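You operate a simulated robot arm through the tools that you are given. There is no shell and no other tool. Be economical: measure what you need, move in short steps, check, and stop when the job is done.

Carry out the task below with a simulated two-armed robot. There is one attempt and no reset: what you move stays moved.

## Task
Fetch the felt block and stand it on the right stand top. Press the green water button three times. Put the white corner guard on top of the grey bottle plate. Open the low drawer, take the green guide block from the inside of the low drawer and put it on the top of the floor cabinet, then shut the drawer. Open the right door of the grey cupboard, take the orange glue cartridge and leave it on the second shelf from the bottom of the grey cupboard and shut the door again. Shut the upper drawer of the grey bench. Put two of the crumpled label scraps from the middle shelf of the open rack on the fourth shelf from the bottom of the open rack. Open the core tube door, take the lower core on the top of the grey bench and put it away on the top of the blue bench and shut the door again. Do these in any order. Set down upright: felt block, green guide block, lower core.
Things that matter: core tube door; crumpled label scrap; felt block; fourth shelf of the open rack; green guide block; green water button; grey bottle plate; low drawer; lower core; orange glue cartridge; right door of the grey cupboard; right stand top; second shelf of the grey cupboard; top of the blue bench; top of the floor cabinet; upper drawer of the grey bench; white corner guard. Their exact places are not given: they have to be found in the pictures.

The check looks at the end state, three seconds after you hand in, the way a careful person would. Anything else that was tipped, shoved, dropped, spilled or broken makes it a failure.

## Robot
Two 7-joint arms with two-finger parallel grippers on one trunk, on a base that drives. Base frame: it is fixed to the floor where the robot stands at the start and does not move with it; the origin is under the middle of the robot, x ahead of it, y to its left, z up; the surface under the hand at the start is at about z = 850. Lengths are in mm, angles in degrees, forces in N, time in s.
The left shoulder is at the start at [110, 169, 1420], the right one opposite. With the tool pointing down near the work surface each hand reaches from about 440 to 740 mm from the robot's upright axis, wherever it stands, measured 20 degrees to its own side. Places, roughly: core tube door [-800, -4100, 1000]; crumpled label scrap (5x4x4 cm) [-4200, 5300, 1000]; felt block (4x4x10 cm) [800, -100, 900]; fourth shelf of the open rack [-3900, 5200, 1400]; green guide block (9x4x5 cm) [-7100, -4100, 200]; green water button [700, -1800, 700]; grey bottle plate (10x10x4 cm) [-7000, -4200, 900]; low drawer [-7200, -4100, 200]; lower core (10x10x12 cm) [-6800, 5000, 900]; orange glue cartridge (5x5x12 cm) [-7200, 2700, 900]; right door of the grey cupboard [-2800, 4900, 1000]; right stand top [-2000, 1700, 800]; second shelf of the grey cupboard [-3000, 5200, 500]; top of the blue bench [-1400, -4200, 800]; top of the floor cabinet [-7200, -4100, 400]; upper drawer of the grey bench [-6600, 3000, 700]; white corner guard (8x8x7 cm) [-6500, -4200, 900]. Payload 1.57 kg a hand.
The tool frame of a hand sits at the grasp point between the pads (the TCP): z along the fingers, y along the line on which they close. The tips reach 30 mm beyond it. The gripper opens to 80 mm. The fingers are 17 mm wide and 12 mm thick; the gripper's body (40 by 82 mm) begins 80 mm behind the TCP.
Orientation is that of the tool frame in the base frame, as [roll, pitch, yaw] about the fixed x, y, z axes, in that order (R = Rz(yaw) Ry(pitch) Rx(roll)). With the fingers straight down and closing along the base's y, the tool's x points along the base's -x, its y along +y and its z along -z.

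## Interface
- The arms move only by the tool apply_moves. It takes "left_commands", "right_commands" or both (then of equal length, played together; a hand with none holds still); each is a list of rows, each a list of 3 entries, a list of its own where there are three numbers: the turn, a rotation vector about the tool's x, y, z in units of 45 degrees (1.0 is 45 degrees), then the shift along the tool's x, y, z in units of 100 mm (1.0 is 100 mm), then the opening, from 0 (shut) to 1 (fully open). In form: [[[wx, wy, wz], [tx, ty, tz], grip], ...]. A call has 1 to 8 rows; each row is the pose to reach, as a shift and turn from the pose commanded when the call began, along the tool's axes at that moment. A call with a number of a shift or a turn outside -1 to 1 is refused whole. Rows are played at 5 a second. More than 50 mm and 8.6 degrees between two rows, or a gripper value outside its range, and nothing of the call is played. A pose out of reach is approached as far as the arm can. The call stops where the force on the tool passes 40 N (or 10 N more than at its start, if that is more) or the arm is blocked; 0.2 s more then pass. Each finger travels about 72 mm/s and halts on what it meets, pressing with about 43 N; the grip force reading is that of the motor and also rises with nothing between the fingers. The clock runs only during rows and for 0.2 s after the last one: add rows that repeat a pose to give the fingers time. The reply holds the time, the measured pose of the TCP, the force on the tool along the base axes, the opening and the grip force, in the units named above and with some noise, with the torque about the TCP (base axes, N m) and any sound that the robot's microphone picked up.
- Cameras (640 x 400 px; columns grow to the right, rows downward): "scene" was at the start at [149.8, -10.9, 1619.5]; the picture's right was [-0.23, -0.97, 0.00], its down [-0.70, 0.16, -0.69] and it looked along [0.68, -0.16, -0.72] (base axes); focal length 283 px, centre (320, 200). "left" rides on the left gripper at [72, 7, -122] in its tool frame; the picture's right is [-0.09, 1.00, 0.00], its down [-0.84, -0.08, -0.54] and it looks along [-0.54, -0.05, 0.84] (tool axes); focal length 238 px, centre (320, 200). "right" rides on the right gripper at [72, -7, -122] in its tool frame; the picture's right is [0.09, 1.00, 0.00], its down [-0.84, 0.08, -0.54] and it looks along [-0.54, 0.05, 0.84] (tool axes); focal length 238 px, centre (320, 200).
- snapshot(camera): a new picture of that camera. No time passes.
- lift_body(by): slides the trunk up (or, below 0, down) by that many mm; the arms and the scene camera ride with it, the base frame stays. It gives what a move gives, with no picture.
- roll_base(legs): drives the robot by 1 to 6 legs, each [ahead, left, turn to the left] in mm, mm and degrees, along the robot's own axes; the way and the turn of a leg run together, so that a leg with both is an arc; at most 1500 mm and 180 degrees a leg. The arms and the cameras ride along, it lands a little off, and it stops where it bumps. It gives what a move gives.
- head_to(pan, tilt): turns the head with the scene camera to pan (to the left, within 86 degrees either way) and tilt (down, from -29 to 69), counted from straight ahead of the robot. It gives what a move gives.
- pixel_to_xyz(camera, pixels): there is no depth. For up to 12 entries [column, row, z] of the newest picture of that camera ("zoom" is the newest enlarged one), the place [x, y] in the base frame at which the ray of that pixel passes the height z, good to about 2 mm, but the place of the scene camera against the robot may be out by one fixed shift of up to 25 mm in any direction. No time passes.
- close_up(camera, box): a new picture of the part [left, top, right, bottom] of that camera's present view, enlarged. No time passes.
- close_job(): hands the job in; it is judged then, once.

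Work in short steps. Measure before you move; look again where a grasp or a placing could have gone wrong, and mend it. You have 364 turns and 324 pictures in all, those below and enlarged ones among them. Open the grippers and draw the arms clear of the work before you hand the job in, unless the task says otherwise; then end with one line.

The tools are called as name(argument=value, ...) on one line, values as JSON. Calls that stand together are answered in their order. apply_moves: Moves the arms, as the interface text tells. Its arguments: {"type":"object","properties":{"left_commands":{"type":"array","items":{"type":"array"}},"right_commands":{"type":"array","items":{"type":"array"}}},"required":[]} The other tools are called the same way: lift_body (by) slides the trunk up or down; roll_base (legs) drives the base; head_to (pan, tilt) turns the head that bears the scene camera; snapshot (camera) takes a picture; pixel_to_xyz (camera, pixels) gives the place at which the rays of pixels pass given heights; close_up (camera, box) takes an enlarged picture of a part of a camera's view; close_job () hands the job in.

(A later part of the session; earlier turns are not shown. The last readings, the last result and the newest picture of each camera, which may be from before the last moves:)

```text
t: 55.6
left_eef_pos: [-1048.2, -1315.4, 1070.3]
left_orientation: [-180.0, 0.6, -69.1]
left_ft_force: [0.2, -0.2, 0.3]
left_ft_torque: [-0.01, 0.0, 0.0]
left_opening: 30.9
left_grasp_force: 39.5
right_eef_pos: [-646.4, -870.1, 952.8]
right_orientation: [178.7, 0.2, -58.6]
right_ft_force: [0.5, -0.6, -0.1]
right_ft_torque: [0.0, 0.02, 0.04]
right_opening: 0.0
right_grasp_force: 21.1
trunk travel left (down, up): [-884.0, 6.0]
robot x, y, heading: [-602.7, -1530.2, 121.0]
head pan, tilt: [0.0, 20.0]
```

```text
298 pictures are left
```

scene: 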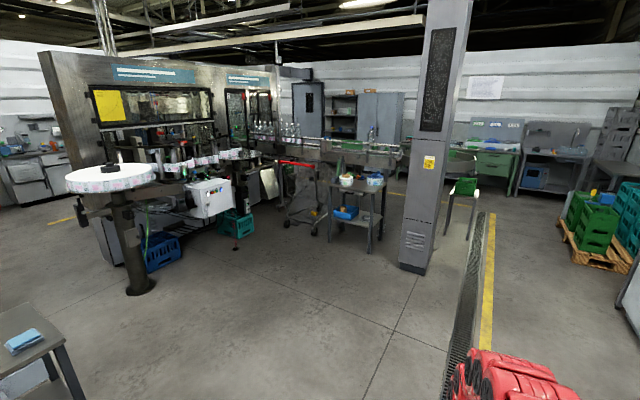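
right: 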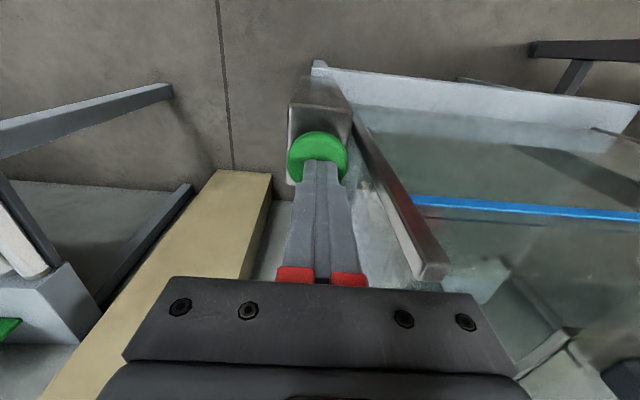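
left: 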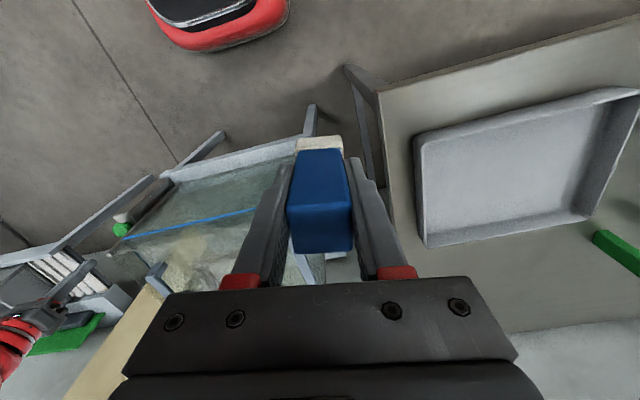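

Good overview. The target direction for the right stand top (-2000,1700) is about column 358. I measure candidates and zoom.

close_up(camera="scene", box=[240, 120, 500, 270])

pixel_to_xyz(camera="scene", pixels=[[357, 188, 800], [357, 252, 0], [415, 268, 0], [470, 240, 0], [465, 190, 600], [140, 288, 0], [310, 225, 0]])

```text
2.46 times, centred on (370, 195) of scene
```

zoom: 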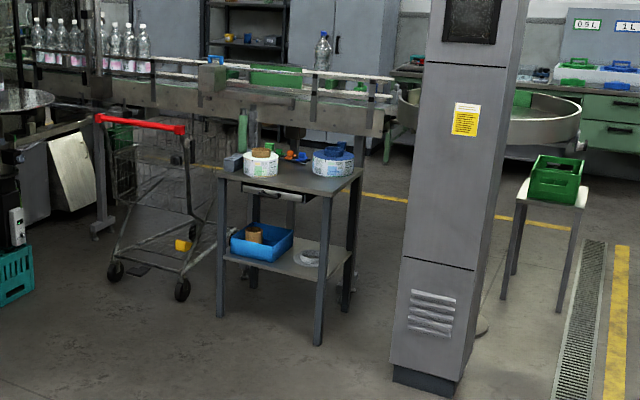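

```text
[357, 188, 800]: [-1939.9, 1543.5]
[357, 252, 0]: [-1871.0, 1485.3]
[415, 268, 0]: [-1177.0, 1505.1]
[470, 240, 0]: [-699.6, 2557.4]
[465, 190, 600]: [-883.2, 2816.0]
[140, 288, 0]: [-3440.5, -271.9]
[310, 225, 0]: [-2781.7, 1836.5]
```

The right stand is the small steel table at about (-1940,1540). It's nearly straight ahead; I drive ~2150 mm along heading 121° then turn to 90°.

roll_base(legs=[[1200, 0, 0], [1100, 0, 0], [0, 0, -31]])

head_to(pan=0, tilt=38)

snapshot(camera="scene")

```text
t: 68.4
left_eef_pos: [-2086.5, 824.3, 1070.3]
left_orientation: [-180.0, 0.6, -98.6]
left_ft_force: [1.2, 0.5, -0.4]
left_ft_torque: [0.0, 0.01, 0.01]
left_opening: 31.1
left_grasp_force: 39.7
right_eef_pos: [-1516.4, 1012.6, 950.8]
right_orientation: [178.7, 0.2, -88.3]
right_ft_force: [0.7, 0.5, -0.3]
right_ft_torque: [-0.01, 0.02, 0.02]
right_opening: 0.1
right_grasp_force: 20.8
trunk travel left (down, up): [-884.0, 6.0]
robot x, y, heading: [-1801.2, 417.1, 91.1]
head pan, tilt: [0.0, 20.0]
```

```text
t: 69.2
left_eef_pos: [-2085.7, 825.1, 1069.9]
left_orientation: [179.9, 0.6, -98.6]
left_ft_force: [0.0, -0.1, -0.4]
left_ft_torque: [0.01, 0.0, 0.01]
left_opening: 31.1
left_grasp_force: 40.8
right_eef_pos: [-1516.8, 1013.7, 951.1]
right_orientation: [178.7, 0.2, -88.3]
right_ft_force: [-0.3, -1.2, 0.2]
right_ft_torque: [0.02, -0.02, 0.01]
right_opening: 0.0
right_grasp_force: 21.1
trunk travel left (down, up): [-884.0, 6.0]
robot x, y, heading: [-1806.8, 419.3, 91.1]
head pan, tilt: [0.0, 38.0]
```

```text
296 pictures are left
```

scene: 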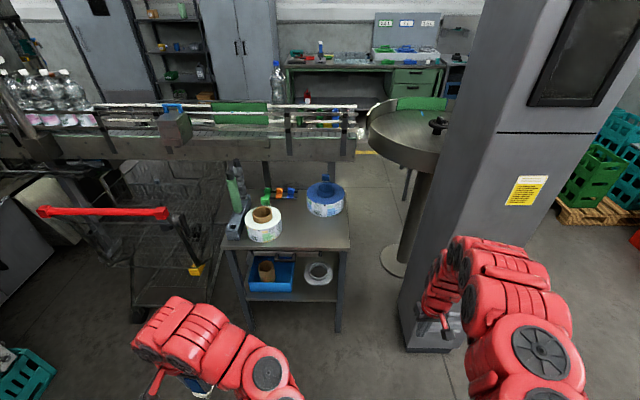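

close_up(camera="scene", box=[200, 150, 370, 300])

pixel_to_xyz(camera="scene", pixels=[[350, 249, 800], [222, 247, 800], [338, 190, 800], [315, 235, 800], [325, 215, 800], [278, 240, 800], [340, 330, 0]])

```text
2.67 times, centred on (285, 225) of scene
```

zoom: 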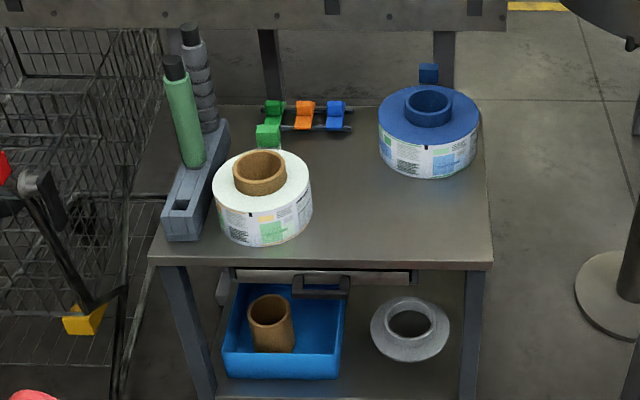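

```text
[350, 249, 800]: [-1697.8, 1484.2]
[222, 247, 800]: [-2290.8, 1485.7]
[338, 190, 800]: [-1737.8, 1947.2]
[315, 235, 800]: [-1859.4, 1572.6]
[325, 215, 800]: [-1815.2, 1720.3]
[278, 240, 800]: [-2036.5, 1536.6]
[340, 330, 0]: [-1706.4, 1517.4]
```

pixel_to_xyz(camera="scene", pixels=[[165, 215, 1000], [40, 212, 1000], [402, 345, 0], [405, 300, 300], [200, 265, 900]])

apply_moves(right_commands=[[[0, 0, 0], [0.35, 0.2, 0], 0], [[0, 0, 0], [0.7, 0.4, 0], 0], [[0, 0, 0], [1.0, 0.5, 0], 0]])

```text
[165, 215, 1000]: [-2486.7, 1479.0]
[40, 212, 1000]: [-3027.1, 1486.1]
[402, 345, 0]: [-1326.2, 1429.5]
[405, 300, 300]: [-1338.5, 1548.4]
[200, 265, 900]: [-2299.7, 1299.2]
```

```text
t: 70.0
left_eef_pos: [-2082.2, 824.6, 1071.0]
left_orientation: [179.7, 0.6, -98.7]
left_ft_force: [1.4, -0.7, -0.6]
left_ft_torque: [0.0, 0.05, 0.03]
left_opening: 31.1
left_grasp_force: 39.6
right_eef_pos: [-1540.8, 959.3, 951.2]
right_orientation: [178.5, 0.2, -88.3]
right_ft_force: [0.4, -0.1, 0.0]
right_ft_torque: [0.0, 0.05, -0.02]
right_opening: 0.1
right_grasp_force: 21.5
right hand out of reach, approached as far as the arm can: row 2, 3
trunk travel left (down, up): [-884.0, 6.0]
robot x, y, heading: [-1804.0, 416.4, 91.1]
head pan, tilt: [0.0, 38.0]
```

Pillar's left face is at x≈-1326; the right hand clears it. I drive ahead 530 mm.

roll_base(legs=[[530, 0, -1]])

head_to(pan=0, tilt=55)

snapshot(camera="scene")

snapshot(camera="left")

```text
t: 73.1
left_eef_pos: [-2085.6, 1352.8, 1069.9]
left_orientation: [179.9, 0.6, -99.5]
left_ft_force: [-0.2, -0.1, -0.3]
left_ft_torque: [0.0, 0.04, 0.0]
left_opening: 31.1
left_grasp_force: 40.1
right_eef_pos: [-1543.1, 1480.6, 952.4]
right_orientation: [178.5, 0.2, -89.1]
right_ft_force: [0.0, 0.4, 0.4]
right_ft_torque: [-0.01, -0.03, 0.01]
right_opening: 0.0
right_grasp_force: 21.4
trunk travel left (down, up): [-884.0, 6.0]
robot x, y, heading: [-1811.8, 941.5, 90.4]
head pan, tilt: [0.0, 38.0]
```

```text
t: 73.9
left_eef_pos: [-2085.6, 1352.5, 1069.4]
left_orientation: [179.9, 0.6, -99.6]
left_ft_force: [1.5, 0.3, -0.5]
left_ft_torque: [0.0, 0.01, 0.02]
left_opening: 31.3
left_grasp_force: 40.0
right_eef_pos: [-1543.2, 1481.6, 951.8]
right_orientation: [178.6, 0.2, -89.1]
right_ft_force: [0.3, 0.7, -0.3]
right_ft_torque: [-0.01, 0.03, 0.0]
right_opening: 0.1
right_grasp_force: 21.4
trunk travel left (down, up): [-884.0, 6.0]
robot x, y, heading: [-1811.6, 945.7, 90.2]
head pan, tilt: [0.0, 55.0]
```

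```text
294 pictures are left
```

scene: 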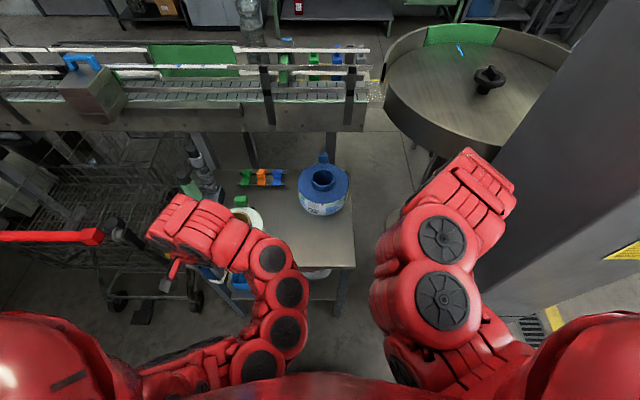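

```text
293 pictures are left
```

left: 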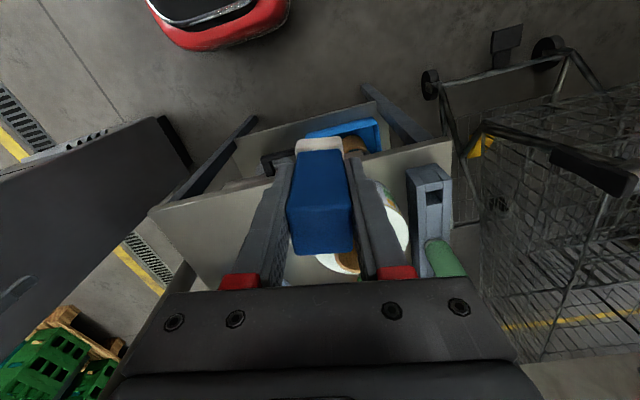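

I move the left hand diagonally to above the free front-right area, target (-1830,1600).

apply_moves(left_commands=[[[0, 0, 0], [-0.32, -0.3, 0], 0], [[0, 0, 0], [-0.64, -0.6, 0], 0], [[0, 0, 0], [-0.96, -0.7, 0], 0]])

apply_moves(left_commands=[[[0, 0, 0], [-0.32, -0.3, 0], 0], [[0, 0, 0], [-0.64, -0.6, 0], 0], [[0, 0, 0], [-0.96, -0.7, 0], 0]])

apply_moves(left_commands=[[[0, 0, 0], [-0.32, -0.3, 0], 0], [[0, 0, 0], [-0.64, -0.6, 0], 0], [[0, 0, 0], [-0.96, -0.7, 0], 0]])

snapshot(camera="left")

```text
t: 74.7
left_eef_pos: [-2001.3, 1436.8, 1071.1]
left_orientation: [179.9, 0.6, -99.5]
left_ft_force: [0.5, -0.5, -0.6]
left_ft_torque: [0.01, -0.02, -0.01]
left_opening: 31.2
left_grasp_force: 40.6
right_eef_pos: [-1544.5, 1481.3, 951.4]
right_orientation: [178.8, 0.2, -89.1]
right_ft_force: [-0.7, -0.2, 0.1]
right_ft_torque: [-0.02, 0.02, -0.02]
right_opening: 0.3
right_grasp_force: 21.4
trunk travel left (down, up): [-884.0, 6.0]
robot x, y, heading: [-1814.0, 941.8, 90.1]
head pan, tilt: [0.0, 55.0]
```

```text
t: 75.5
left_eef_pos: [-1917.3, 1519.4, 1070.8]
left_orientation: [179.9, 0.5, -99.5]
left_ft_force: [0.2, 0.0, 0.0]
left_ft_torque: [0.0, 0.01, 0.02]
left_opening: 31.1
left_grasp_force: 40.0
right_eef_pos: [-1543.6, 1480.9, 951.3]
right_orientation: [178.7, 0.2, -89.1]
right_ft_force: [-1.1, -0.2, 0.4]
right_ft_torque: [-0.03, -0.04, -0.01]
right_opening: 0.0
right_grasp_force: 20.9
trunk travel left (down, up): [-884.0, 6.0]
robot x, y, heading: [-1810.3, 937.6, 89.9]
head pan, tilt: [0.0, 55.0]
```

```text
t: 76.3
left_eef_pos: [-1832.9, 1603.1, 1072.4]
left_orientation: [179.9, 0.6, -99.4]
left_ft_force: [-0.1, 0.1, -0.8]
left_ft_torque: [0.01, 0.02, 0.02]
left_opening: 31.3
left_grasp_force: 39.8
right_eef_pos: [-1544.2, 1480.5, 951.2]
right_orientation: [178.6, 0.0, -89.2]
right_ft_force: [0.7, 0.8, 0.3]
right_ft_torque: [0.02, 0.03, 0.01]
right_opening: 0.0
right_grasp_force: 21.7
trunk travel left (down, up): [-884.0, 6.0]
robot x, y, heading: [-1814.4, 944.9, 90.4]
head pan, tilt: [0.0, 55.0]
```

```text
292 pictures are left
```

left: 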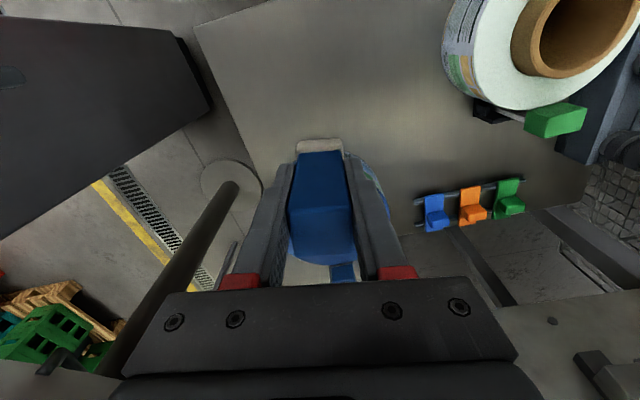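

Area below is free, blue roll is just beyond. I pull back 35 mm and lower with the arm.

apply_moves(left_commands=[[[0, 0, 0], [0.2, 0, 0.3], 0], [[0, 0, 0], [0.35, 0, 0.7], 0], [[0, 0, 0], [0.35, 0, 1.0], 0]])

apply_moves(left_commands=[[[0, 0, 0], [0, 0, 0.4], 0], [[0, 0, 0], [0, 0, 0.7], 0]])

snapshot(camera="left")

```text
t: 77.1
left_eef_pos: [-1838.3, 1568.9, 972.5]
left_orientation: [-180.0, 0.4, -99.5]
left_ft_force: [-0.7, 0.6, -0.8]
left_ft_torque: [-0.02, -0.05, -0.01]
left_opening: 30.9
left_grasp_force: 39.9
right_eef_pos: [-1542.5, 1480.3, 952.6]
right_orientation: [178.8, 0.2, -89.1]
right_ft_force: [0.1, 0.1, 0.2]
right_ft_torque: [0.01, -0.01, -0.01]
right_opening: 0.1
right_grasp_force: 21.0
trunk travel left (down, up): [-884.0, 6.0]
robot x, y, heading: [-1812.9, 941.9, 90.7]
head pan, tilt: [0.0, 55.0]
```

```text
t: 77.7
left_eef_pos: [-1836.9, 1570.3, 901.2]
left_orientation: [179.9, 0.5, -99.3]
left_ft_force: [-0.6, -0.2, -1.0]
left_ft_torque: [0.02, 0.0, -0.01]
left_opening: 31.0
left_grasp_force: 39.8
right_eef_pos: [-1542.8, 1481.3, 951.1]
right_orientation: [178.7, 0.1, -89.1]
right_ft_force: [0.8, 0.2, -0.5]
right_ft_torque: [-0.02, -0.02, 0.01]
right_opening: 0.0
right_grasp_force: 21.0
trunk travel left (down, up): [-884.0, 6.0]
robot x, y, heading: [-1813.3, 938.8, 90.3]
head pan, tilt: [0.0, 55.0]
```

```text
291 pictures are left
```

left: 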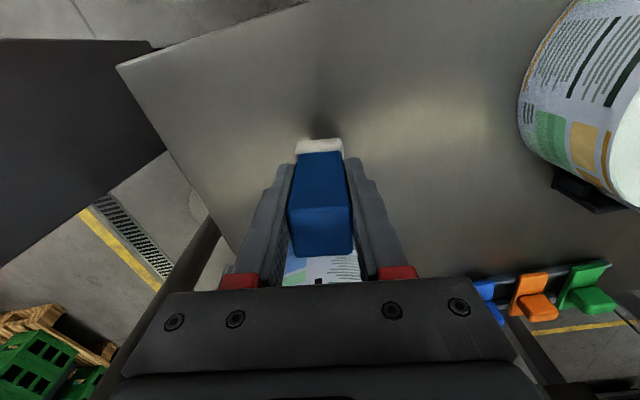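

Close to the surface. I descend in fine steps until contact.

apply_moves(left_commands=[[[0, 0, 0], [0, 0, 0.15], 0], [[0, 0, 0], [0, 0, 0.25], 0], [[0, 0, 0], [0, 0, 0.3], 0], [[0, 0, 0], [0, 0, 0.34], 0], [[0, 0, 0], [0, 0, 0.38], 0]])

```text
t: 78.9
left_eef_pos: [-1839.2, 1563.7, 869.9]
left_orientation: [-180.0, 0.8, -99.4]
left_ft_force: [0.2, 0.0, -1.0]
left_ft_torque: [-0.03, 0.05, 0.0]
left_opening: 31.2
left_grasp_force: 39.8
left hand out of reach, approached as far as the arm can: row 2, 3, 4, 5
right_eef_pos: [-1543.3, 1480.8, 951.0]
right_orientation: [178.6, 0.1, -89.1]
right_ft_force: [0.0, 0.6, -0.7]
right_ft_torque: [0.03, 0.01, 0.01]
right_opening: 0.0
right_grasp_force: 21.2
trunk travel left (down, up): [-884.0, 6.0]
robot x, y, heading: [-1810.2, 936.6, 90.4]
head pan, tilt: [0.0, 55.0]
```

Arm limit reached just above; I lower the trunk a few mm.

lift_body(by=-5)

```text
t: 79.4
left_eef_pos: [-1840.4, 1561.4, 865.8]
left_orientation: [179.9, 0.7, -99.4]
left_ft_force: [-0.1, 1.2, 0.4]
left_ft_torque: [0.0, 0.02, 0.03]
left_opening: 31.1
left_grasp_force: 40.0
right_eef_pos: [-1543.7, 1480.5, 945.8]
right_orientation: [178.5, 0.2, -89.2]
right_ft_force: [0.9, -0.7, -0.4]
right_ft_torque: [0.0, 0.02, 0.0]
right_opening: 0.0
right_grasp_force: 21.0
trunk travel left (down, up): [-879.0, 11.0]
robot x, y, heading: [-1808.2, 940.7, 90.0]
head pan, tilt: [0.0, 55.0]
```

lift_body(by=-6)

snapshot(camera="left")

```text
t: 80.0
left_eef_pos: [-1839.0, 1562.4, 863.4]
left_orientation: [179.9, 1.0, -99.4]
left_ft_force: [-2.3, -2.3, 37.0]
left_ft_torque: [-0.44, 0.15, -0.01]
left_opening: 31.8
left_grasp_force: 40.0
right_eef_pos: [-1543.2, 1477.7, 943.4]
right_orientation: [178.7, 0.4, -89.2]
right_ft_force: [0.0, 0.0, 0.6]
right_ft_torque: [0.01, 0.0, -0.05]
right_opening: 0.0
right_grasp_force: 21.2
trunk travel left (down, up): [-873.0, 17.0]
robot x, y, heading: [-1813.7, 941.1, 90.3]
head pan, tilt: [0.0, 55.0]
```

```text
290 pictures are left
```

left: 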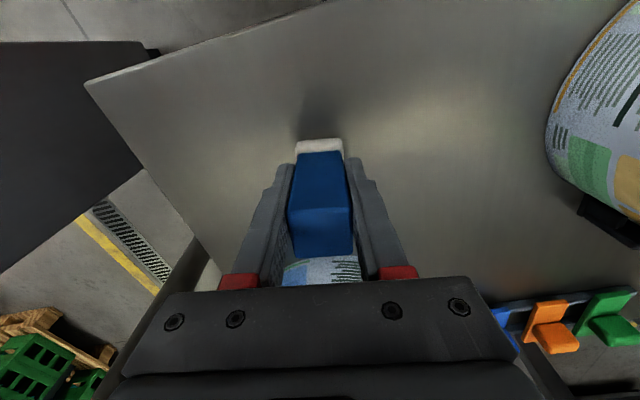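

Contact (37 N). Release slightly up 3 mm and open the fingers.

lift_body(by=3)

apply_moves(left_commands=[[[0, 0, 0], [0, 0, 0], 0.3], [[0, 0, 0], [0, 0, 0], 0.6], [[0, 0, 0], [0, 0, 0], 1], [[0, 0, 0], [0, 0, 0], 1], [[0, 0, 0], [0, 0, 0], 1]])

snapshot(camera="left")

```text
t: 80.5
left_eef_pos: [-1839.3, 1560.5, 863.5]
left_orientation: [179.9, 0.8, -99.4]
left_ft_force: [0.1, 6.9, 19.8]
left_ft_torque: [0.33, 0.03, -0.01]
left_opening: 31.4
left_grasp_force: 40.4
right_eef_pos: [-1543.2, 1479.6, 944.4]
right_orientation: [178.5, 0.4, -89.2]
right_ft_force: [0.7, -0.5, -0.5]
right_ft_torque: [0.02, -0.01, -0.01]
right_opening: 0.2
right_grasp_force: 21.2
trunk travel left (down, up): [-876.0, 14.0]
robot x, y, heading: [-1811.3, 938.6, 90.4]
head pan, tilt: [0.0, 55.0]
```

```text
t: 81.7
left_eef_pos: [-1838.8, 1561.0, 863.3]
left_orientation: [-180.0, 0.7, -99.4]
left_ft_force: [0.1, -0.9, 0.1]
left_ft_torque: [-0.01, -0.04, 0.0]
left_opening: 80.0
left_grasp_force: 0.0
right_eef_pos: [-1542.5, 1479.8, 944.1]
right_orientation: [178.5, 0.2, -89.1]
right_ft_force: [-0.3, 0.5, 0.3]
right_ft_torque: [-0.03, -0.02, 0.0]
right_opening: 0.0
right_grasp_force: 21.8
trunk travel left (down, up): [-876.0, 14.0]
robot x, y, heading: [-1812.7, 942.3, 90.2]
head pan, tilt: [0.0, 55.0]
```

```text
289 pictures are left
```

left: 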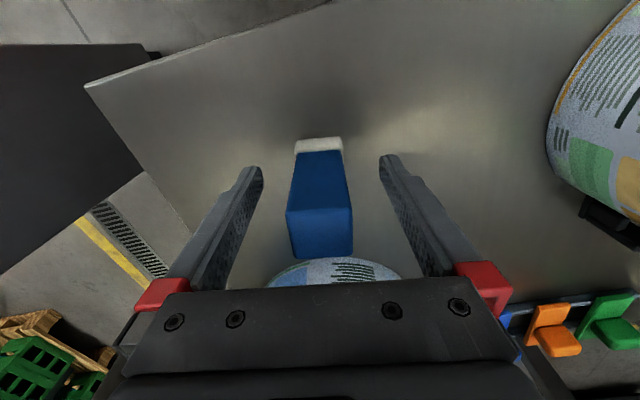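

The block stands. I raise the left hand straight up, pull in, then back off.

apply_moves(left_commands=[[[0, 0, 0], [0, 0, -0.4], 1], [[0, 0, 0], [0, 0, -0.8], 1], [[0, 0, 0], [0, 0, -1.0], 1]])

apply_moves(left_commands=[[[0, 0, 0], [0, 0, -0.4], 1], [[0, 0, 0], [0, 0, -0.8], 1], [[0, 0, 0], [0.2, 0.2, -1.0], 1], [[0, 0, 0], [0.5, 0.5, -1.0], 1], [[0, 0, 0], [0.8, 0.8, -1.0], 1]])

roll_base(legs=[[-700, 0, 0]])

head_to(pan=0, tilt=20)

snapshot(camera="scene")

```text
t: 82.5
left_eef_pos: [-1840.9, 1560.3, 963.0]
left_orientation: [180.0, 0.6, -99.3]
left_ft_force: [-0.7, -0.3, -0.1]
left_ft_torque: [-0.01, -0.01, 0.0]
left_opening: 79.9
left_grasp_force: 0.0
right_eef_pos: [-1544.1, 1480.3, 944.2]
right_orientation: [178.7, 0.2, -89.0]
right_ft_force: [0.4, 0.2, 0.4]
right_ft_torque: [-0.02, 0.01, 0.0]
right_opening: 0.1
right_grasp_force: 21.6
trunk travel left (down, up): [-876.0, 14.0]
robot x, y, heading: [-1813.3, 944.1, 90.3]
head pan, tilt: [0.0, 55.0]
```

```text
t: 83.7
left_eef_pos: [-1923.8, 1552.7, 1022.0]
left_orientation: [179.9, 0.6, -99.5]
left_ft_force: [-0.8, 0.3, 0.7]
left_ft_torque: [0.0, 0.0, -0.02]
left_opening: 80.0
left_grasp_force: 0.0
left hand out of reach, approached as far as the arm can: row 2, 3, 4, 5
right_eef_pos: [-1543.7, 1478.5, 944.4]
right_orientation: [178.7, 0.2, -89.2]
right_ft_force: [-1.4, -0.4, -0.2]
right_ft_torque: [0.01, 0.01, 0.01]
right_opening: 0.1
right_grasp_force: 21.5
trunk travel left (down, up): [-876.0, 14.0]
robot x, y, heading: [-1812.4, 941.1, 90.4]
head pan, tilt: [0.0, 55.0]
```

```text
t: 87.5
left_eef_pos: [-1920.9, 856.2, 1022.1]
left_orientation: [179.8, 0.6, -99.1]
left_ft_force: [-0.8, -0.2, 0.0]
left_ft_torque: [0.01, 0.02, -0.04]
left_opening: 80.1
left_grasp_force: 0.1
right_eef_pos: [-1541.2, 784.8, 942.7]
right_orientation: [178.6, 0.2, -88.9]
right_ft_force: [-0.4, 0.0, -0.4]
right_ft_torque: [0.0, -0.01, -0.02]
right_opening: 0.0
right_grasp_force: 21.7
trunk travel left (down, up): [-876.0, 14.0]
robot x, y, heading: [-1808.9, 248.0, 90.4]
head pan, tilt: [0.0, 55.0]
```

```text
t: 88.5
left_eef_pos: [-1920.0, 856.6, 1022.3]
left_orientation: [179.9, 0.6, -99.2]
left_ft_force: [-0.2, 0.9, -0.1]
left_ft_torque: [0.0, -0.02, 0.0]
left_opening: 80.0
left_grasp_force: 0.0
right_eef_pos: [-1540.0, 785.7, 943.9]
right_orientation: [178.5, 0.1, -88.9]
right_ft_force: [0.0, -0.2, 0.0]
right_ft_torque: [-0.01, 0.02, -0.03]
right_opening: 0.3
right_grasp_force: 21.2
trunk travel left (down, up): [-876.0, 14.0]
robot x, y, heading: [-1807.3, 245.9, 90.4]
head pan, tilt: [0.0, 20.0]
```

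```text
288 pictures are left
```

scene: 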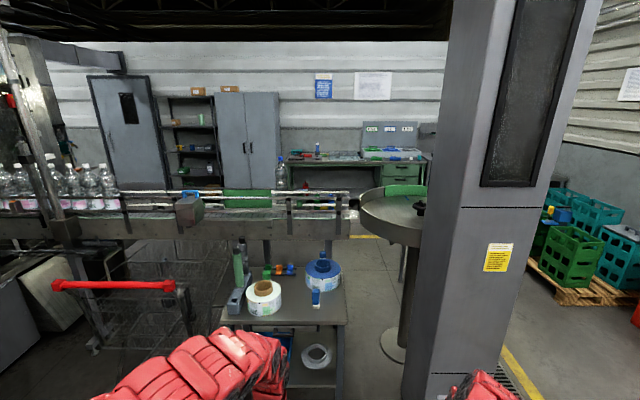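

The block stands beside the blue roll. The rack and grey cupboard are behind the conveyor; I go around the pillar on its right side. First sidestep right.

roll_base(legs=[[0, -1350, 0]])

snapshot(camera="scene")

```text
t: 95.2
left_eef_pos: [-582.1, 867.7, 1022.4]
left_orientation: [179.9, 0.7, -99.0]
left_ft_force: [-0.5, 0.6, -0.5]
left_ft_torque: [0.01, -0.01, -0.02]
left_opening: 80.0
left_grasp_force: 0.0
right_eef_pos: [-200.7, 797.5, 944.2]
right_orientation: [178.6, 0.2, -88.8]
right_ft_force: [0.1, 0.4, 0.1]
right_ft_torque: [0.04, 0.03, 0.0]
right_opening: 0.0
right_grasp_force: 21.3
trunk travel left (down, up): [-876.0, 14.0]
robot x, y, heading: [-468.3, 258.5, 90.6]
head pan, tilt: [0.0, 20.0]
```

```text
287 pictures are left
```

scene: 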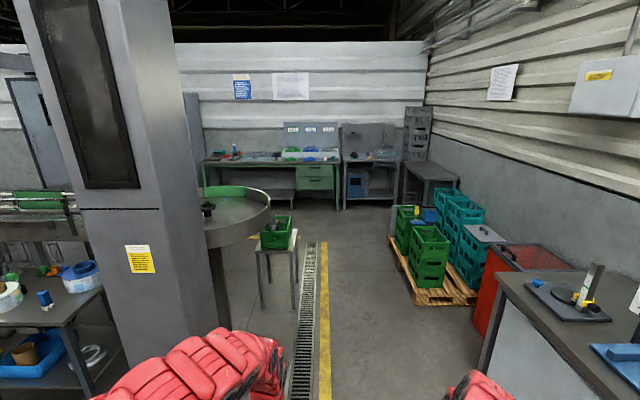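

pixel_to_xyz(camera="scene", pixels=[[296, 306, 0], [414, 306, 0], [388, 235, 0], [330, 208, 0], [205, 225, 0], [325, 300, 0], [230, 330, 0]])

```text
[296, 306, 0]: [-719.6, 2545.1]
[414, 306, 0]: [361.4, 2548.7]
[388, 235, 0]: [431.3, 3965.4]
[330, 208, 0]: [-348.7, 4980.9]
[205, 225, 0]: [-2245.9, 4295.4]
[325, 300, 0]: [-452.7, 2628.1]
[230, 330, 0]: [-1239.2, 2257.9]
```

A ~1 m corridor runs between the stool (x<-700) and the pallet (x>360). I drive through its middle.

roll_base(legs=[[0, -290, 0], [1300, 0, 0], [1200, 0, 0], [850, 0, 0]])

roll_base(legs=[[0, 0, 85]])

snapshot(camera="scene")

```text
t: 113.2
left_eef_pos: [-347.1, 4225.2, 1022.4]
left_orientation: [-179.8, 0.7, -98.9]
left_ft_force: [-0.5, 1.3, -0.3]
left_ft_torque: [0.04, 0.02, 0.01]
left_opening: 80.2
left_grasp_force: 0.0
right_eef_pos: [34.7, 4154.9, 945.0]
right_orientation: [178.9, 0.2, -88.5]
right_ft_force: [0.5, 0.1, 0.6]
right_ft_torque: [0.0, 0.0, 0.0]
right_opening: 0.1
right_grasp_force: 21.1
trunk travel left (down, up): [-876.0, 14.0]
robot x, y, heading: [-224.4, 3613.6, 90.5]
head pan, tilt: [0.0, 20.0]
```

```text
t: 117.2
left_eef_pos: [-845.5, 3546.2, 1020.7]
left_orientation: [-179.8, 0.6, -13.8]
left_ft_force: [1.1, 0.3, -0.1]
left_ft_torque: [-0.01, -0.02, -0.01]
left_opening: 79.9
left_grasp_force: 0.1
right_eef_pos: [-743.4, 3920.9, 945.2]
right_orientation: [178.8, 0.2, -3.6]
right_ft_force: [0.1, 0.3, 0.0]
right_ft_torque: [-0.01, -0.01, -0.02]
right_opening: 0.2
right_grasp_force: 21.2
trunk travel left (down, up): [-876.0, 14.0]
robot x, y, heading: [-224.3, 3615.3, 175.8]
head pan, tilt: [0.0, 20.0]
```

```text
286 pictures are left
```

scene: 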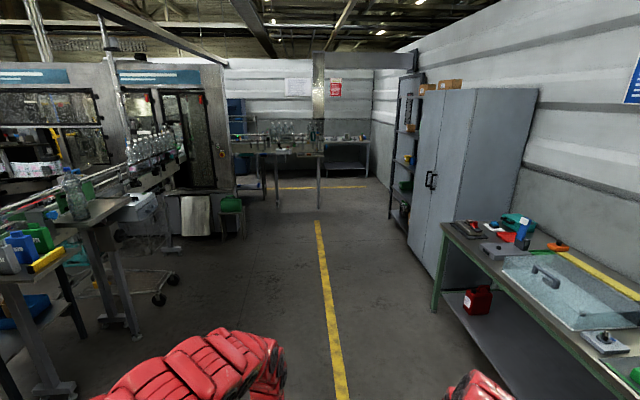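

Clear aisle. I drive to the open rack at x≈-4000 and turn to face it (heading 90).

roll_base(legs=[[1300, 0, 0], [1300, 0, 0], [1150, 0, 0], [0, 0, -86]])

snapshot(camera="scene")

```text
t: 139.0
left_eef_pos: [-4094.2, 4516.7, 1022.3]
left_orientation: [-179.7, 0.6, -99.5]
left_ft_force: [-0.8, -0.7, 0.0]
left_ft_torque: [0.03, -0.04, -0.03]
left_opening: 80.0
left_grasp_force: 0.0
right_eef_pos: [-3713.1, 4443.3, 944.9]
right_orientation: [178.9, 0.2, -89.2]
right_ft_force: [-0.2, -0.3, -0.9]
right_ft_torque: [0.0, -0.01, 0.02]
right_opening: 0.0
right_grasp_force: 21.4
trunk travel left (down, up): [-876.0, 14.0]
robot x, y, heading: [-3977.1, 3907.0, 89.9]
head pan, tilt: [0.0, 20.0]
```

```text
285 pictures are left
```

scene: 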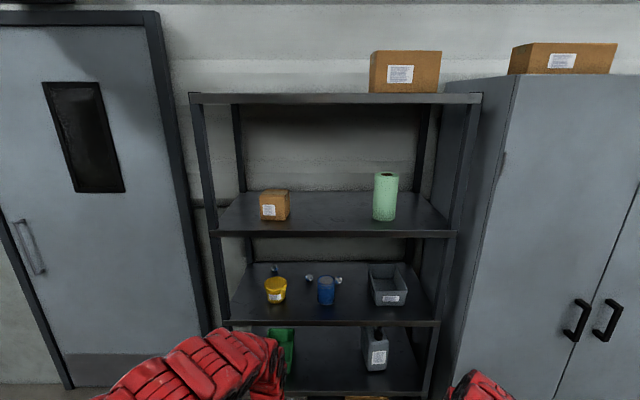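

close_up(camera="scene", box=[230, 250, 450, 330])

pixel_to_xyz(camera="scene", pixels=[[220, 322, 950], [440, 322, 950], [212, 234, 1380], [457, 234, 1380], [308, 283, 950], [338, 284, 950], [275, 274, 950]])

```text
2.91 times, centred on (340, 290) of scene
```

zoom: 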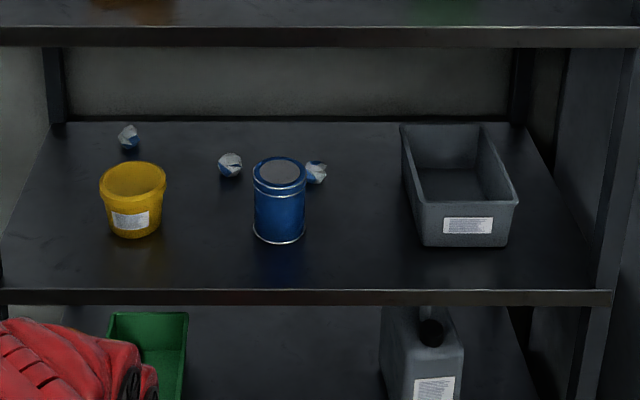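

```text
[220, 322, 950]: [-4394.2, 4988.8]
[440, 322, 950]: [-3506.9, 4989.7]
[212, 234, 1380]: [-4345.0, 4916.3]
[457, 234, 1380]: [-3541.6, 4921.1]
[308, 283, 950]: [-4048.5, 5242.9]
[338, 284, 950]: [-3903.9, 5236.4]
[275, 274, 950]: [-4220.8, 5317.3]
```

Three scraps on the middle shelf: A (308,281) free between bucket and jar, B (338,281) behind the jar, C (275,270) behind the bucket. I pitch the left hand 45° forward for reaching in; first square up yaw, lower trunk.

apply_moves(left_commands=[[[0, 0, -0.11], [0, 0.2, 0], 1], [[0, 0, -0.22], [0, 0.3, 0], 1]])

apply_moves(left_commands=[[[0, -0.16, 0], [0, 0, 0], 1], [[0, -0.33, 0], [0, 0, 0], 1], [[0, -0.5, 0], [0, 0, 0], 1], [[0, -0.66, 0], [0, 0, 0], 1], [[0, -0.83, 0], [0, 0, 0], 1], [[0, -1.0, 0], [0, 0, 0], 1]])

lift_body(by=-200)

snapshot(camera="left")

snapshot(camera="scene")

```text
t: 139.6
left_eef_pos: [-4123.9, 4522.1, 1020.4]
left_orientation: [-179.7, 0.6, -89.6]
left_ft_force: [0.2, -0.1, -0.8]
left_ft_torque: [0.0, 0.0, -0.01]
left_opening: 79.6
left_grasp_force: 0.1
right_eef_pos: [-3713.4, 4443.3, 944.9]
right_orientation: [178.9, 0.3, -89.2]
right_ft_force: [-0.7, 0.4, 0.1]
right_ft_torque: [-0.02, -0.02, 0.0]
right_opening: 0.0
right_grasp_force: 21.0
trunk travel left (down, up): [-876.0, 14.0]
robot x, y, heading: [-3983.9, 3907.0, 90.1]
head pan, tilt: [0.0, 20.0]
```

```text
t: 141.0
left_eef_pos: [-4097.3, 4658.1, 1063.0]
left_orientation: [-172.6, 41.9, -74.4]
left_ft_force: [0.4, 1.9, 1.0]
left_ft_torque: [-0.2, 0.02, 0.03]
left_opening: 79.9
left_grasp_force: 0.0
left hand out of reach, approached as far as the arm can: row 1, 2, 3, 4, 5, 6
right_eef_pos: [-3713.9, 4443.4, 944.9]
right_orientation: [178.9, 0.2, -89.2]
right_ft_force: [-0.5, -0.2, -0.7]
right_ft_torque: [0.01, 0.04, -0.02]
right_opening: 0.0
right_grasp_force: 21.2
trunk travel left (down, up): [-876.0, 14.0]
robot x, y, heading: [-3980.9, 3906.3, 90.3]
head pan, tilt: [0.0, 20.0]
```

```text
t: 143.2
left_eef_pos: [-4082.2, 4669.7, 872.6]
left_orientation: [-179.6, 45.6, -89.3]
left_ft_force: [0.2, -0.7, 0.7]
left_ft_torque: [0.01, -0.02, 0.01]
left_opening: 79.9
left_grasp_force: 0.1
right_eef_pos: [-3714.0, 4443.3, 745.6]
right_orientation: [178.9, 0.2, -89.2]
right_ft_force: [-0.1, -0.5, -0.4]
right_ft_torque: [-0.04, -0.02, 0.0]
right_opening: 0.0
right_grasp_force: 21.2
trunk travel left (down, up): [-676.0, 214.0]
robot x, y, heading: [-3980.3, 3904.8, 90.1]
head pan, tilt: [0.0, 20.0]
```

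```text
283 pictures are left
```

left: 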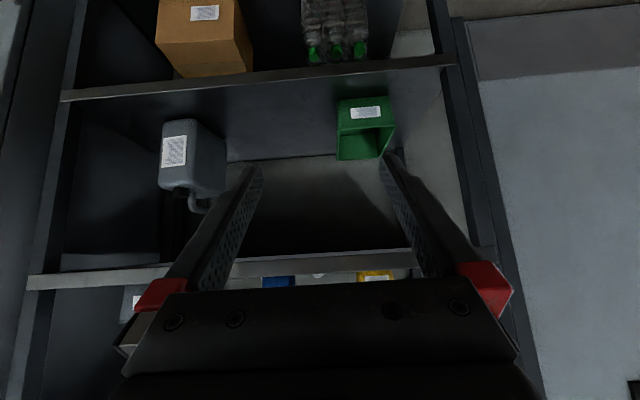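

```text
282 pictures are left
```

scene: 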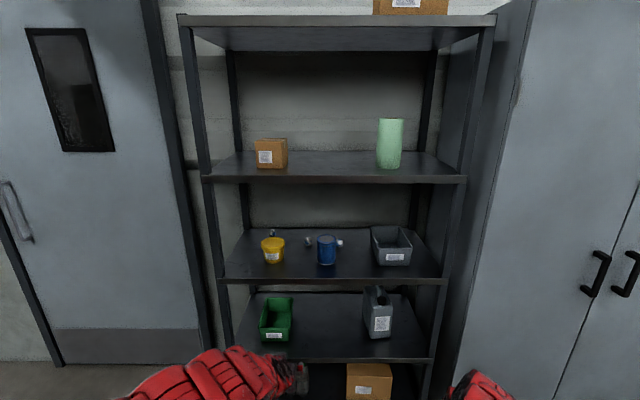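

pixel_to_xyz(camera="scene", pixels=[[330, 281, 900], [330, 281, 950], [330, 281, 1000], [330, 181, 1350], [330, 181, 1400], [330, 360, 500], [330, 360, 550], [308, 246, 950], [340, 246, 950], [272, 237, 950], [308, 246, 970], [330, 20, 1900]])

```text
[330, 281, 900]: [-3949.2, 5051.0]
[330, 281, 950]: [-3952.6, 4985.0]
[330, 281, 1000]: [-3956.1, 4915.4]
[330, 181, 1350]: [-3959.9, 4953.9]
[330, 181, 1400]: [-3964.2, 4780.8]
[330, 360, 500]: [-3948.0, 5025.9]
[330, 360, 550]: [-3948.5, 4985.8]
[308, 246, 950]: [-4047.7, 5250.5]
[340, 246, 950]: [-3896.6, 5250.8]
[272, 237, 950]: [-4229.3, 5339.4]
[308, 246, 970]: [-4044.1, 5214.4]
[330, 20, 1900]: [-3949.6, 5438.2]
```

Middle shelf surface is ≈955, front edge y≈4987; fourth shelf ≈1355. I pitch another 10° and raise the trunk so the TCP is at ≈1060, before entering the shelf.

apply_moves(left_commands=[[[0, -0.11, 0], [0, 0, 0], 0.85], [[0, -0.21, 0], [0, 0, 0], 0.85]])

lift_body(by=185)

roll_base(legs=[[300, 0, 0]])

snapshot(camera="left")

snapshot(camera="scene")

```text
t: 143.8
left_eef_pos: [-4086.0, 4678.8, 869.4]
left_orientation: [-179.2, 55.0, -89.1]
left_ft_force: [0.4, -0.4, 0.6]
left_ft_torque: [0.01, 0.0, -0.01]
left_opening: 67.7
left_grasp_force: 0.0
left hand out of reach, approached as far as the arm can: row 1, 2
right_eef_pos: [-3713.9, 4444.1, 744.2]
right_orientation: [179.0, 0.1, -89.1]
right_ft_force: [0.5, -0.2, -0.6]
right_ft_torque: [0.03, 0.01, -0.02]
right_opening: 0.0
right_grasp_force: 21.3
trunk travel left (down, up): [-676.0, 214.0]
robot x, y, heading: [-3980.4, 3901.5, 90.3]
head pan, tilt: [0.0, 20.0]
```

```text
t: 145.8
left_eef_pos: [-4085.6, 4679.3, 1056.0]
left_orientation: [-179.5, 55.0, -89.2]
left_ft_force: [-0.2, -1.2, -0.8]
left_ft_torque: [0.02, 0.04, 0.01]
left_opening: 67.9
left_grasp_force: 0.1
right_eef_pos: [-3714.2, 4442.8, 929.9]
right_orientation: [179.0, 0.2, -89.3]
right_ft_force: [0.3, 0.2, -0.3]
right_ft_torque: [-0.02, -0.01, -0.01]
right_opening: 0.0
right_grasp_force: 21.5
trunk travel left (down, up): [-861.0, 29.0]
robot x, y, heading: [-3977.3, 3904.2, 90.5]
head pan, tilt: [0.0, 20.0]
```

```text
t: 147.9
left_eef_pos: [-4085.2, 4977.0, 1056.6]
left_orientation: [-179.5, 55.1, -89.3]
left_ft_force: [0.1, -0.1, 0.2]
left_ft_torque: [0.01, -0.02, 0.0]
left_opening: 68.1
left_grasp_force: 0.1
right_eef_pos: [-3713.2, 4741.0, 930.5]
right_orientation: [178.9, 0.2, -89.2]
right_ft_force: [0.1, -0.4, 0.5]
right_ft_torque: [0.01, -0.03, 0.01]
right_opening: 0.0
right_grasp_force: 21.0
trunk travel left (down, up): [-861.0, 29.0]
robot x, y, heading: [-3977.1, 4201.1, 90.2]
head pan, tilt: [0.0, 20.0]
```

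```text
281 pictures are left
```

left: 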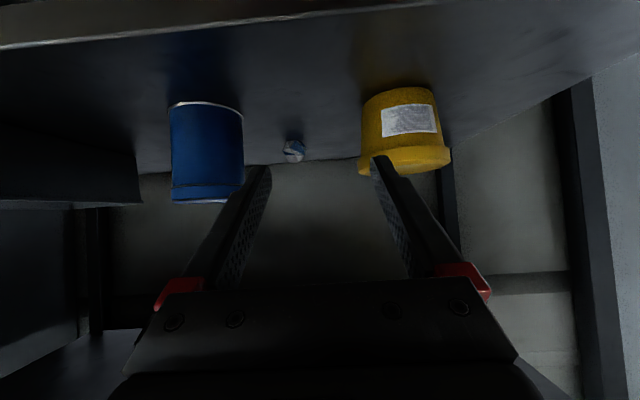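

```text
280 pictures are left
```

scene: 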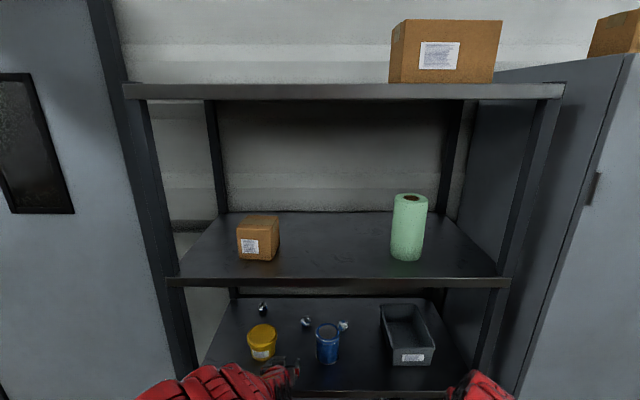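

pixel_to_xyz(camera="left", pixels=[[294, 143, 957], [294, 152, 977], [285, 152, 977], [304, 152, 977], [244, 115, 957], [172, 115, 957], [362, 105, 957], [448, 160, 1030], [245, 200, 1050], [172, 200, 1050], [420, 87, 957], [207, 103, 957]])

close_up(camera="left", box=[150, 70, 470, 220])

```text
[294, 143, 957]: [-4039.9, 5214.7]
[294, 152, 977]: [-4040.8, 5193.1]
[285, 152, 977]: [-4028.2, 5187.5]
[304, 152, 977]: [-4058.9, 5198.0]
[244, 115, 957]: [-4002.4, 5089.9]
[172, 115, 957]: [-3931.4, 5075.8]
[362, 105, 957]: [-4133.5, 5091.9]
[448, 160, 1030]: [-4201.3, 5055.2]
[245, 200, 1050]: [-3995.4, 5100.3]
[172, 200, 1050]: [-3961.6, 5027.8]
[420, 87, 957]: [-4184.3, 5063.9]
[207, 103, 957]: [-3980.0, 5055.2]
```

```text
2.00 times, centred on (310, 145) of left
```

zoom: 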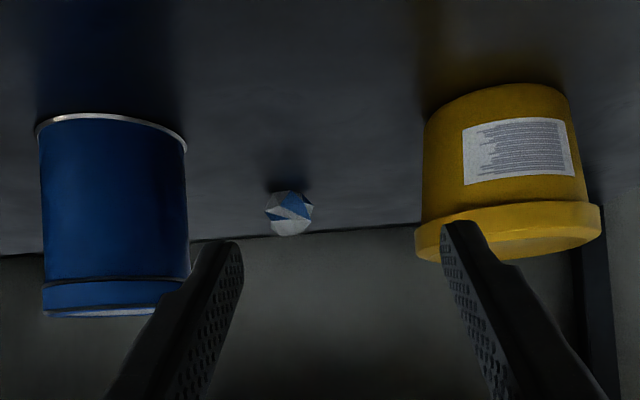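

Scrap A centre ≈(-4041,5232), jar's left edge x≈-4002, bucket's right ≈-4133. I narrow the fingers to 60 mm, shift to x≈-4044, raise a little and go in above the objects.

apply_moves(left_commands=[[[0, 0, 0], [0, -0.2, 0], 0.78], [[0, 0, 0], [0, -0.41, 0], 0.78]])

lift_body(by=25)

roll_base(legs=[[150, 0, 0]])

snapshot(camera="left")

snapshot(camera="scene")

```text
t: 148.5
left_eef_pos: [-4043.3, 4979.2, 1056.9]
left_orientation: [-179.6, 55.0, -89.3]
left_ft_force: [0.0, 0.9, -0.6]
left_ft_torque: [-0.06, 0.02, -0.02]
left_opening: 62.5
left_grasp_force: 0.0
right_eef_pos: [-3712.3, 4742.2, 929.2]
right_orientation: [178.9, 0.1, -89.1]
right_ft_force: [-0.2, 0.0, 0.0]
right_ft_torque: [0.02, 0.02, 0.02]
right_opening: 0.0
right_grasp_force: 21.2
trunk travel left (down, up): [-861.0, 29.0]
robot x, y, heading: [-3978.9, 4203.7, 89.9]
head pan, tilt: [0.0, 20.0]
```

```text
t: 149.2
left_eef_pos: [-4044.6, 4978.1, 1081.0]
left_orientation: [-179.5, 55.0, -89.2]
left_ft_force: [-0.6, -0.8, -0.2]
left_ft_torque: [-0.04, 0.0, -0.01]
left_opening: 62.2
left_grasp_force: 0.2
right_eef_pos: [-3713.1, 4742.3, 954.2]
right_orientation: [178.9, 0.1, -89.2]
right_ft_force: [0.1, 0.5, 0.0]
right_ft_torque: [-0.05, -0.03, 0.03]
right_opening: 0.0
right_grasp_force: 21.4
trunk travel left (down, up): [-886.0, 4.0]
robot x, y, heading: [-3979.9, 4204.0, 90.0]
head pan, tilt: [0.0, 20.0]
```

```text
t: 150.6
left_eef_pos: [-4045.1, 5125.1, 1081.6]
left_orientation: [-179.4, 55.2, -89.2]
left_ft_force: [0.0, 0.3, -0.7]
left_ft_torque: [0.0, 0.05, -0.03]
left_opening: 62.3
left_grasp_force: 0.1
right_eef_pos: [-3713.8, 4888.7, 955.7]
right_orientation: [178.9, 0.3, -89.2]
right_ft_force: [0.8, -0.3, -0.9]
right_ft_torque: [0.03, 0.0, -0.02]
right_opening: 0.0
right_grasp_force: 21.1
trunk travel left (down, up): [-886.0, 4.0]
robot x, y, heading: [-3977.1, 4351.2, 90.0]
head pan, tilt: [0.0, 20.0]
```

```text
278 pictures are left
```

left: 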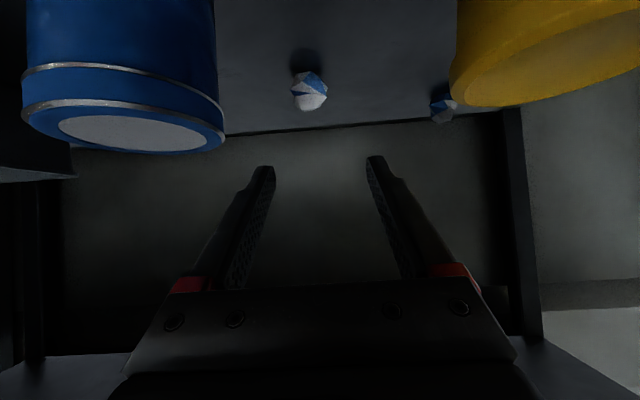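

```text
277 pictures are left
```

scene: 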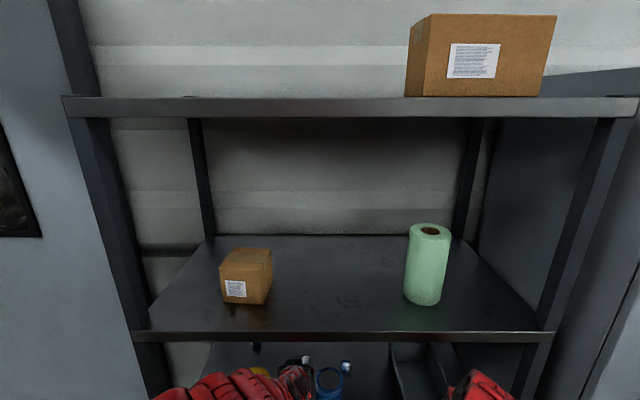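

The right hand would meet the shelf edge next; I pull it back first and measure scrap A again.

pixel_to_xyz(camera="left", pixels=[[308, 72, 957], [308, 92, 977], [290, 92, 977], [327, 92, 977], [440, 105, 957], [440, 105, 977], [220, 130, 1050], [120, 130, 1060]])

apply_moves(right_commands=[[[0, 0, 0], [0.4, 0, 0], 0], [[0, 0, 0], [0.8, 0, 0], 0], [[0, 0, 0], [1.0, -0.2, 0], 0]])

```text
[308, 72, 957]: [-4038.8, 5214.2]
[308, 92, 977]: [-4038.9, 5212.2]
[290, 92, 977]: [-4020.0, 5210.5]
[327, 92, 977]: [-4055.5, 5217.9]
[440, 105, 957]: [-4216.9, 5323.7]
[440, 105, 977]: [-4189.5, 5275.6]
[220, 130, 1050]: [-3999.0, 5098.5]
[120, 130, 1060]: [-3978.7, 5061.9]
```

```text
t: 151.4
left_eef_pos: [-4046.0, 5127.4, 1080.1]
left_orientation: [-179.4, 55.0, -89.2]
left_ft_force: [0.4, 0.5, 0.1]
left_ft_torque: [0.01, -0.02, 0.0]
left_opening: 62.5
left_grasp_force: 0.0
right_eef_pos: [-3714.0, 4892.4, 953.9]
right_orientation: [178.9, 0.1, -89.2]
right_ft_force: [-0.2, 0.3, -0.1]
right_ft_torque: [0.03, 0.04, -0.01]
right_opening: 0.0
right_grasp_force: 21.2
right hand out of reach, approached as far as the arm can: row 1, 2, 3
trunk travel left (down, up): [-886.0, 4.0]
robot x, y, heading: [-3979.7, 4348.4, 90.0]
head pan, tilt: [0.0, 20.0]
```

The right arm wouldn't retract at this height. I try moving it up and back together.

apply_moves(right_commands=[[[0, 0, 0], [0, 0, -0.4], 0], [[0, 0, 0], [0, 0, -0.8], 0], [[0, 0, 0], [0.3, 0.1, -1.0], 0], [[0, 0, 0], [0.6, 0.3, -1.0], 0], [[0, 0, 0], [0.9, 0.5, -1.0], 0]])

```text
t: 152.6
left_eef_pos: [-4045.6, 5126.9, 1079.7]
left_orientation: [-179.4, 55.0, -89.2]
left_ft_force: [0.3, -0.4, -0.5]
left_ft_torque: [-0.01, -0.02, 0.01]
left_opening: 62.5
left_grasp_force: 0.1
right_eef_pos: [-3715.9, 4911.0, 989.0]
right_orientation: [178.9, 0.2, -89.1]
right_ft_force: [0.2, 0.5, 0.5]
right_ft_torque: [0.0, 0.01, 0.0]
right_opening: 0.0
right_grasp_force: 21.6
right hand out of reach, approached as far as the arm can: row 1, 2, 3, 4, 5
trunk travel left (down, up): [-886.0, 4.0]
robot x, y, heading: [-3980.1, 4352.9, 90.0]
head pan, tilt: [0.0, 20.0]
```

The limit is a minimum shoulder distance; so lower first, then back.

apply_moves(right_commands=[[[0, 0, 0], [0.3, 0, 0.4], 0], [[0, 0, 0], [0.4, 0, 0.8], 0], [[0, 0, 0], [0.5, 0, 1.0], 0]])

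apply_moves(right_commands=[[[0, 0, 0], [0.3, 0, 0.4], 0], [[0, 0, 0], [0.6, 0, 0.8], 0], [[0, 0, 0], [1.0, 0, 0.8], 0]])

```text
t: 153.4
left_eef_pos: [-4044.6, 5127.0, 1081.4]
left_orientation: [-179.6, 55.0, -89.3]
left_ft_force: [-1.0, 0.6, 0.3]
left_ft_torque: [0.0, -0.01, 0.0]
left_opening: 62.5
left_grasp_force: 0.1
right_eef_pos: [-3718.5, 4863.2, 890.2]
right_orientation: [178.9, 0.2, -89.2]
right_ft_force: [0.4, 0.1, -1.0]
right_ft_torque: [-0.01, -0.01, -0.03]
right_opening: 0.1
right_grasp_force: 21.2
right hand out of reach, approached as far as the arm can: row 1
trunk travel left (down, up): [-886.0, 4.0]
robot x, y, heading: [-3978.4, 4352.9, 90.0]
head pan, tilt: [0.0, 20.0]
```

```text
t: 154.2
left_eef_pos: [-4046.3, 5125.3, 1082.9]
left_orientation: [-179.3, 55.1, -89.1]
left_ft_force: [0.9, -0.1, -0.2]
left_ft_torque: [-0.01, -0.02, -0.02]
left_opening: 62.5
left_grasp_force: 0.1
right_eef_pos: [-3719.5, 4762.6, 810.4]
right_orientation: [179.0, 0.4, -89.1]
right_ft_force: [-0.5, 0.0, 0.2]
right_ft_torque: [0.0, -0.02, 0.03]
right_opening: 0.2
right_grasp_force: 21.4
trunk travel left (down, up): [-886.0, 4.0]
robot x, y, heading: [-3978.5, 4352.1, 90.2]
head pan, tilt: [0.0, 20.0]
```

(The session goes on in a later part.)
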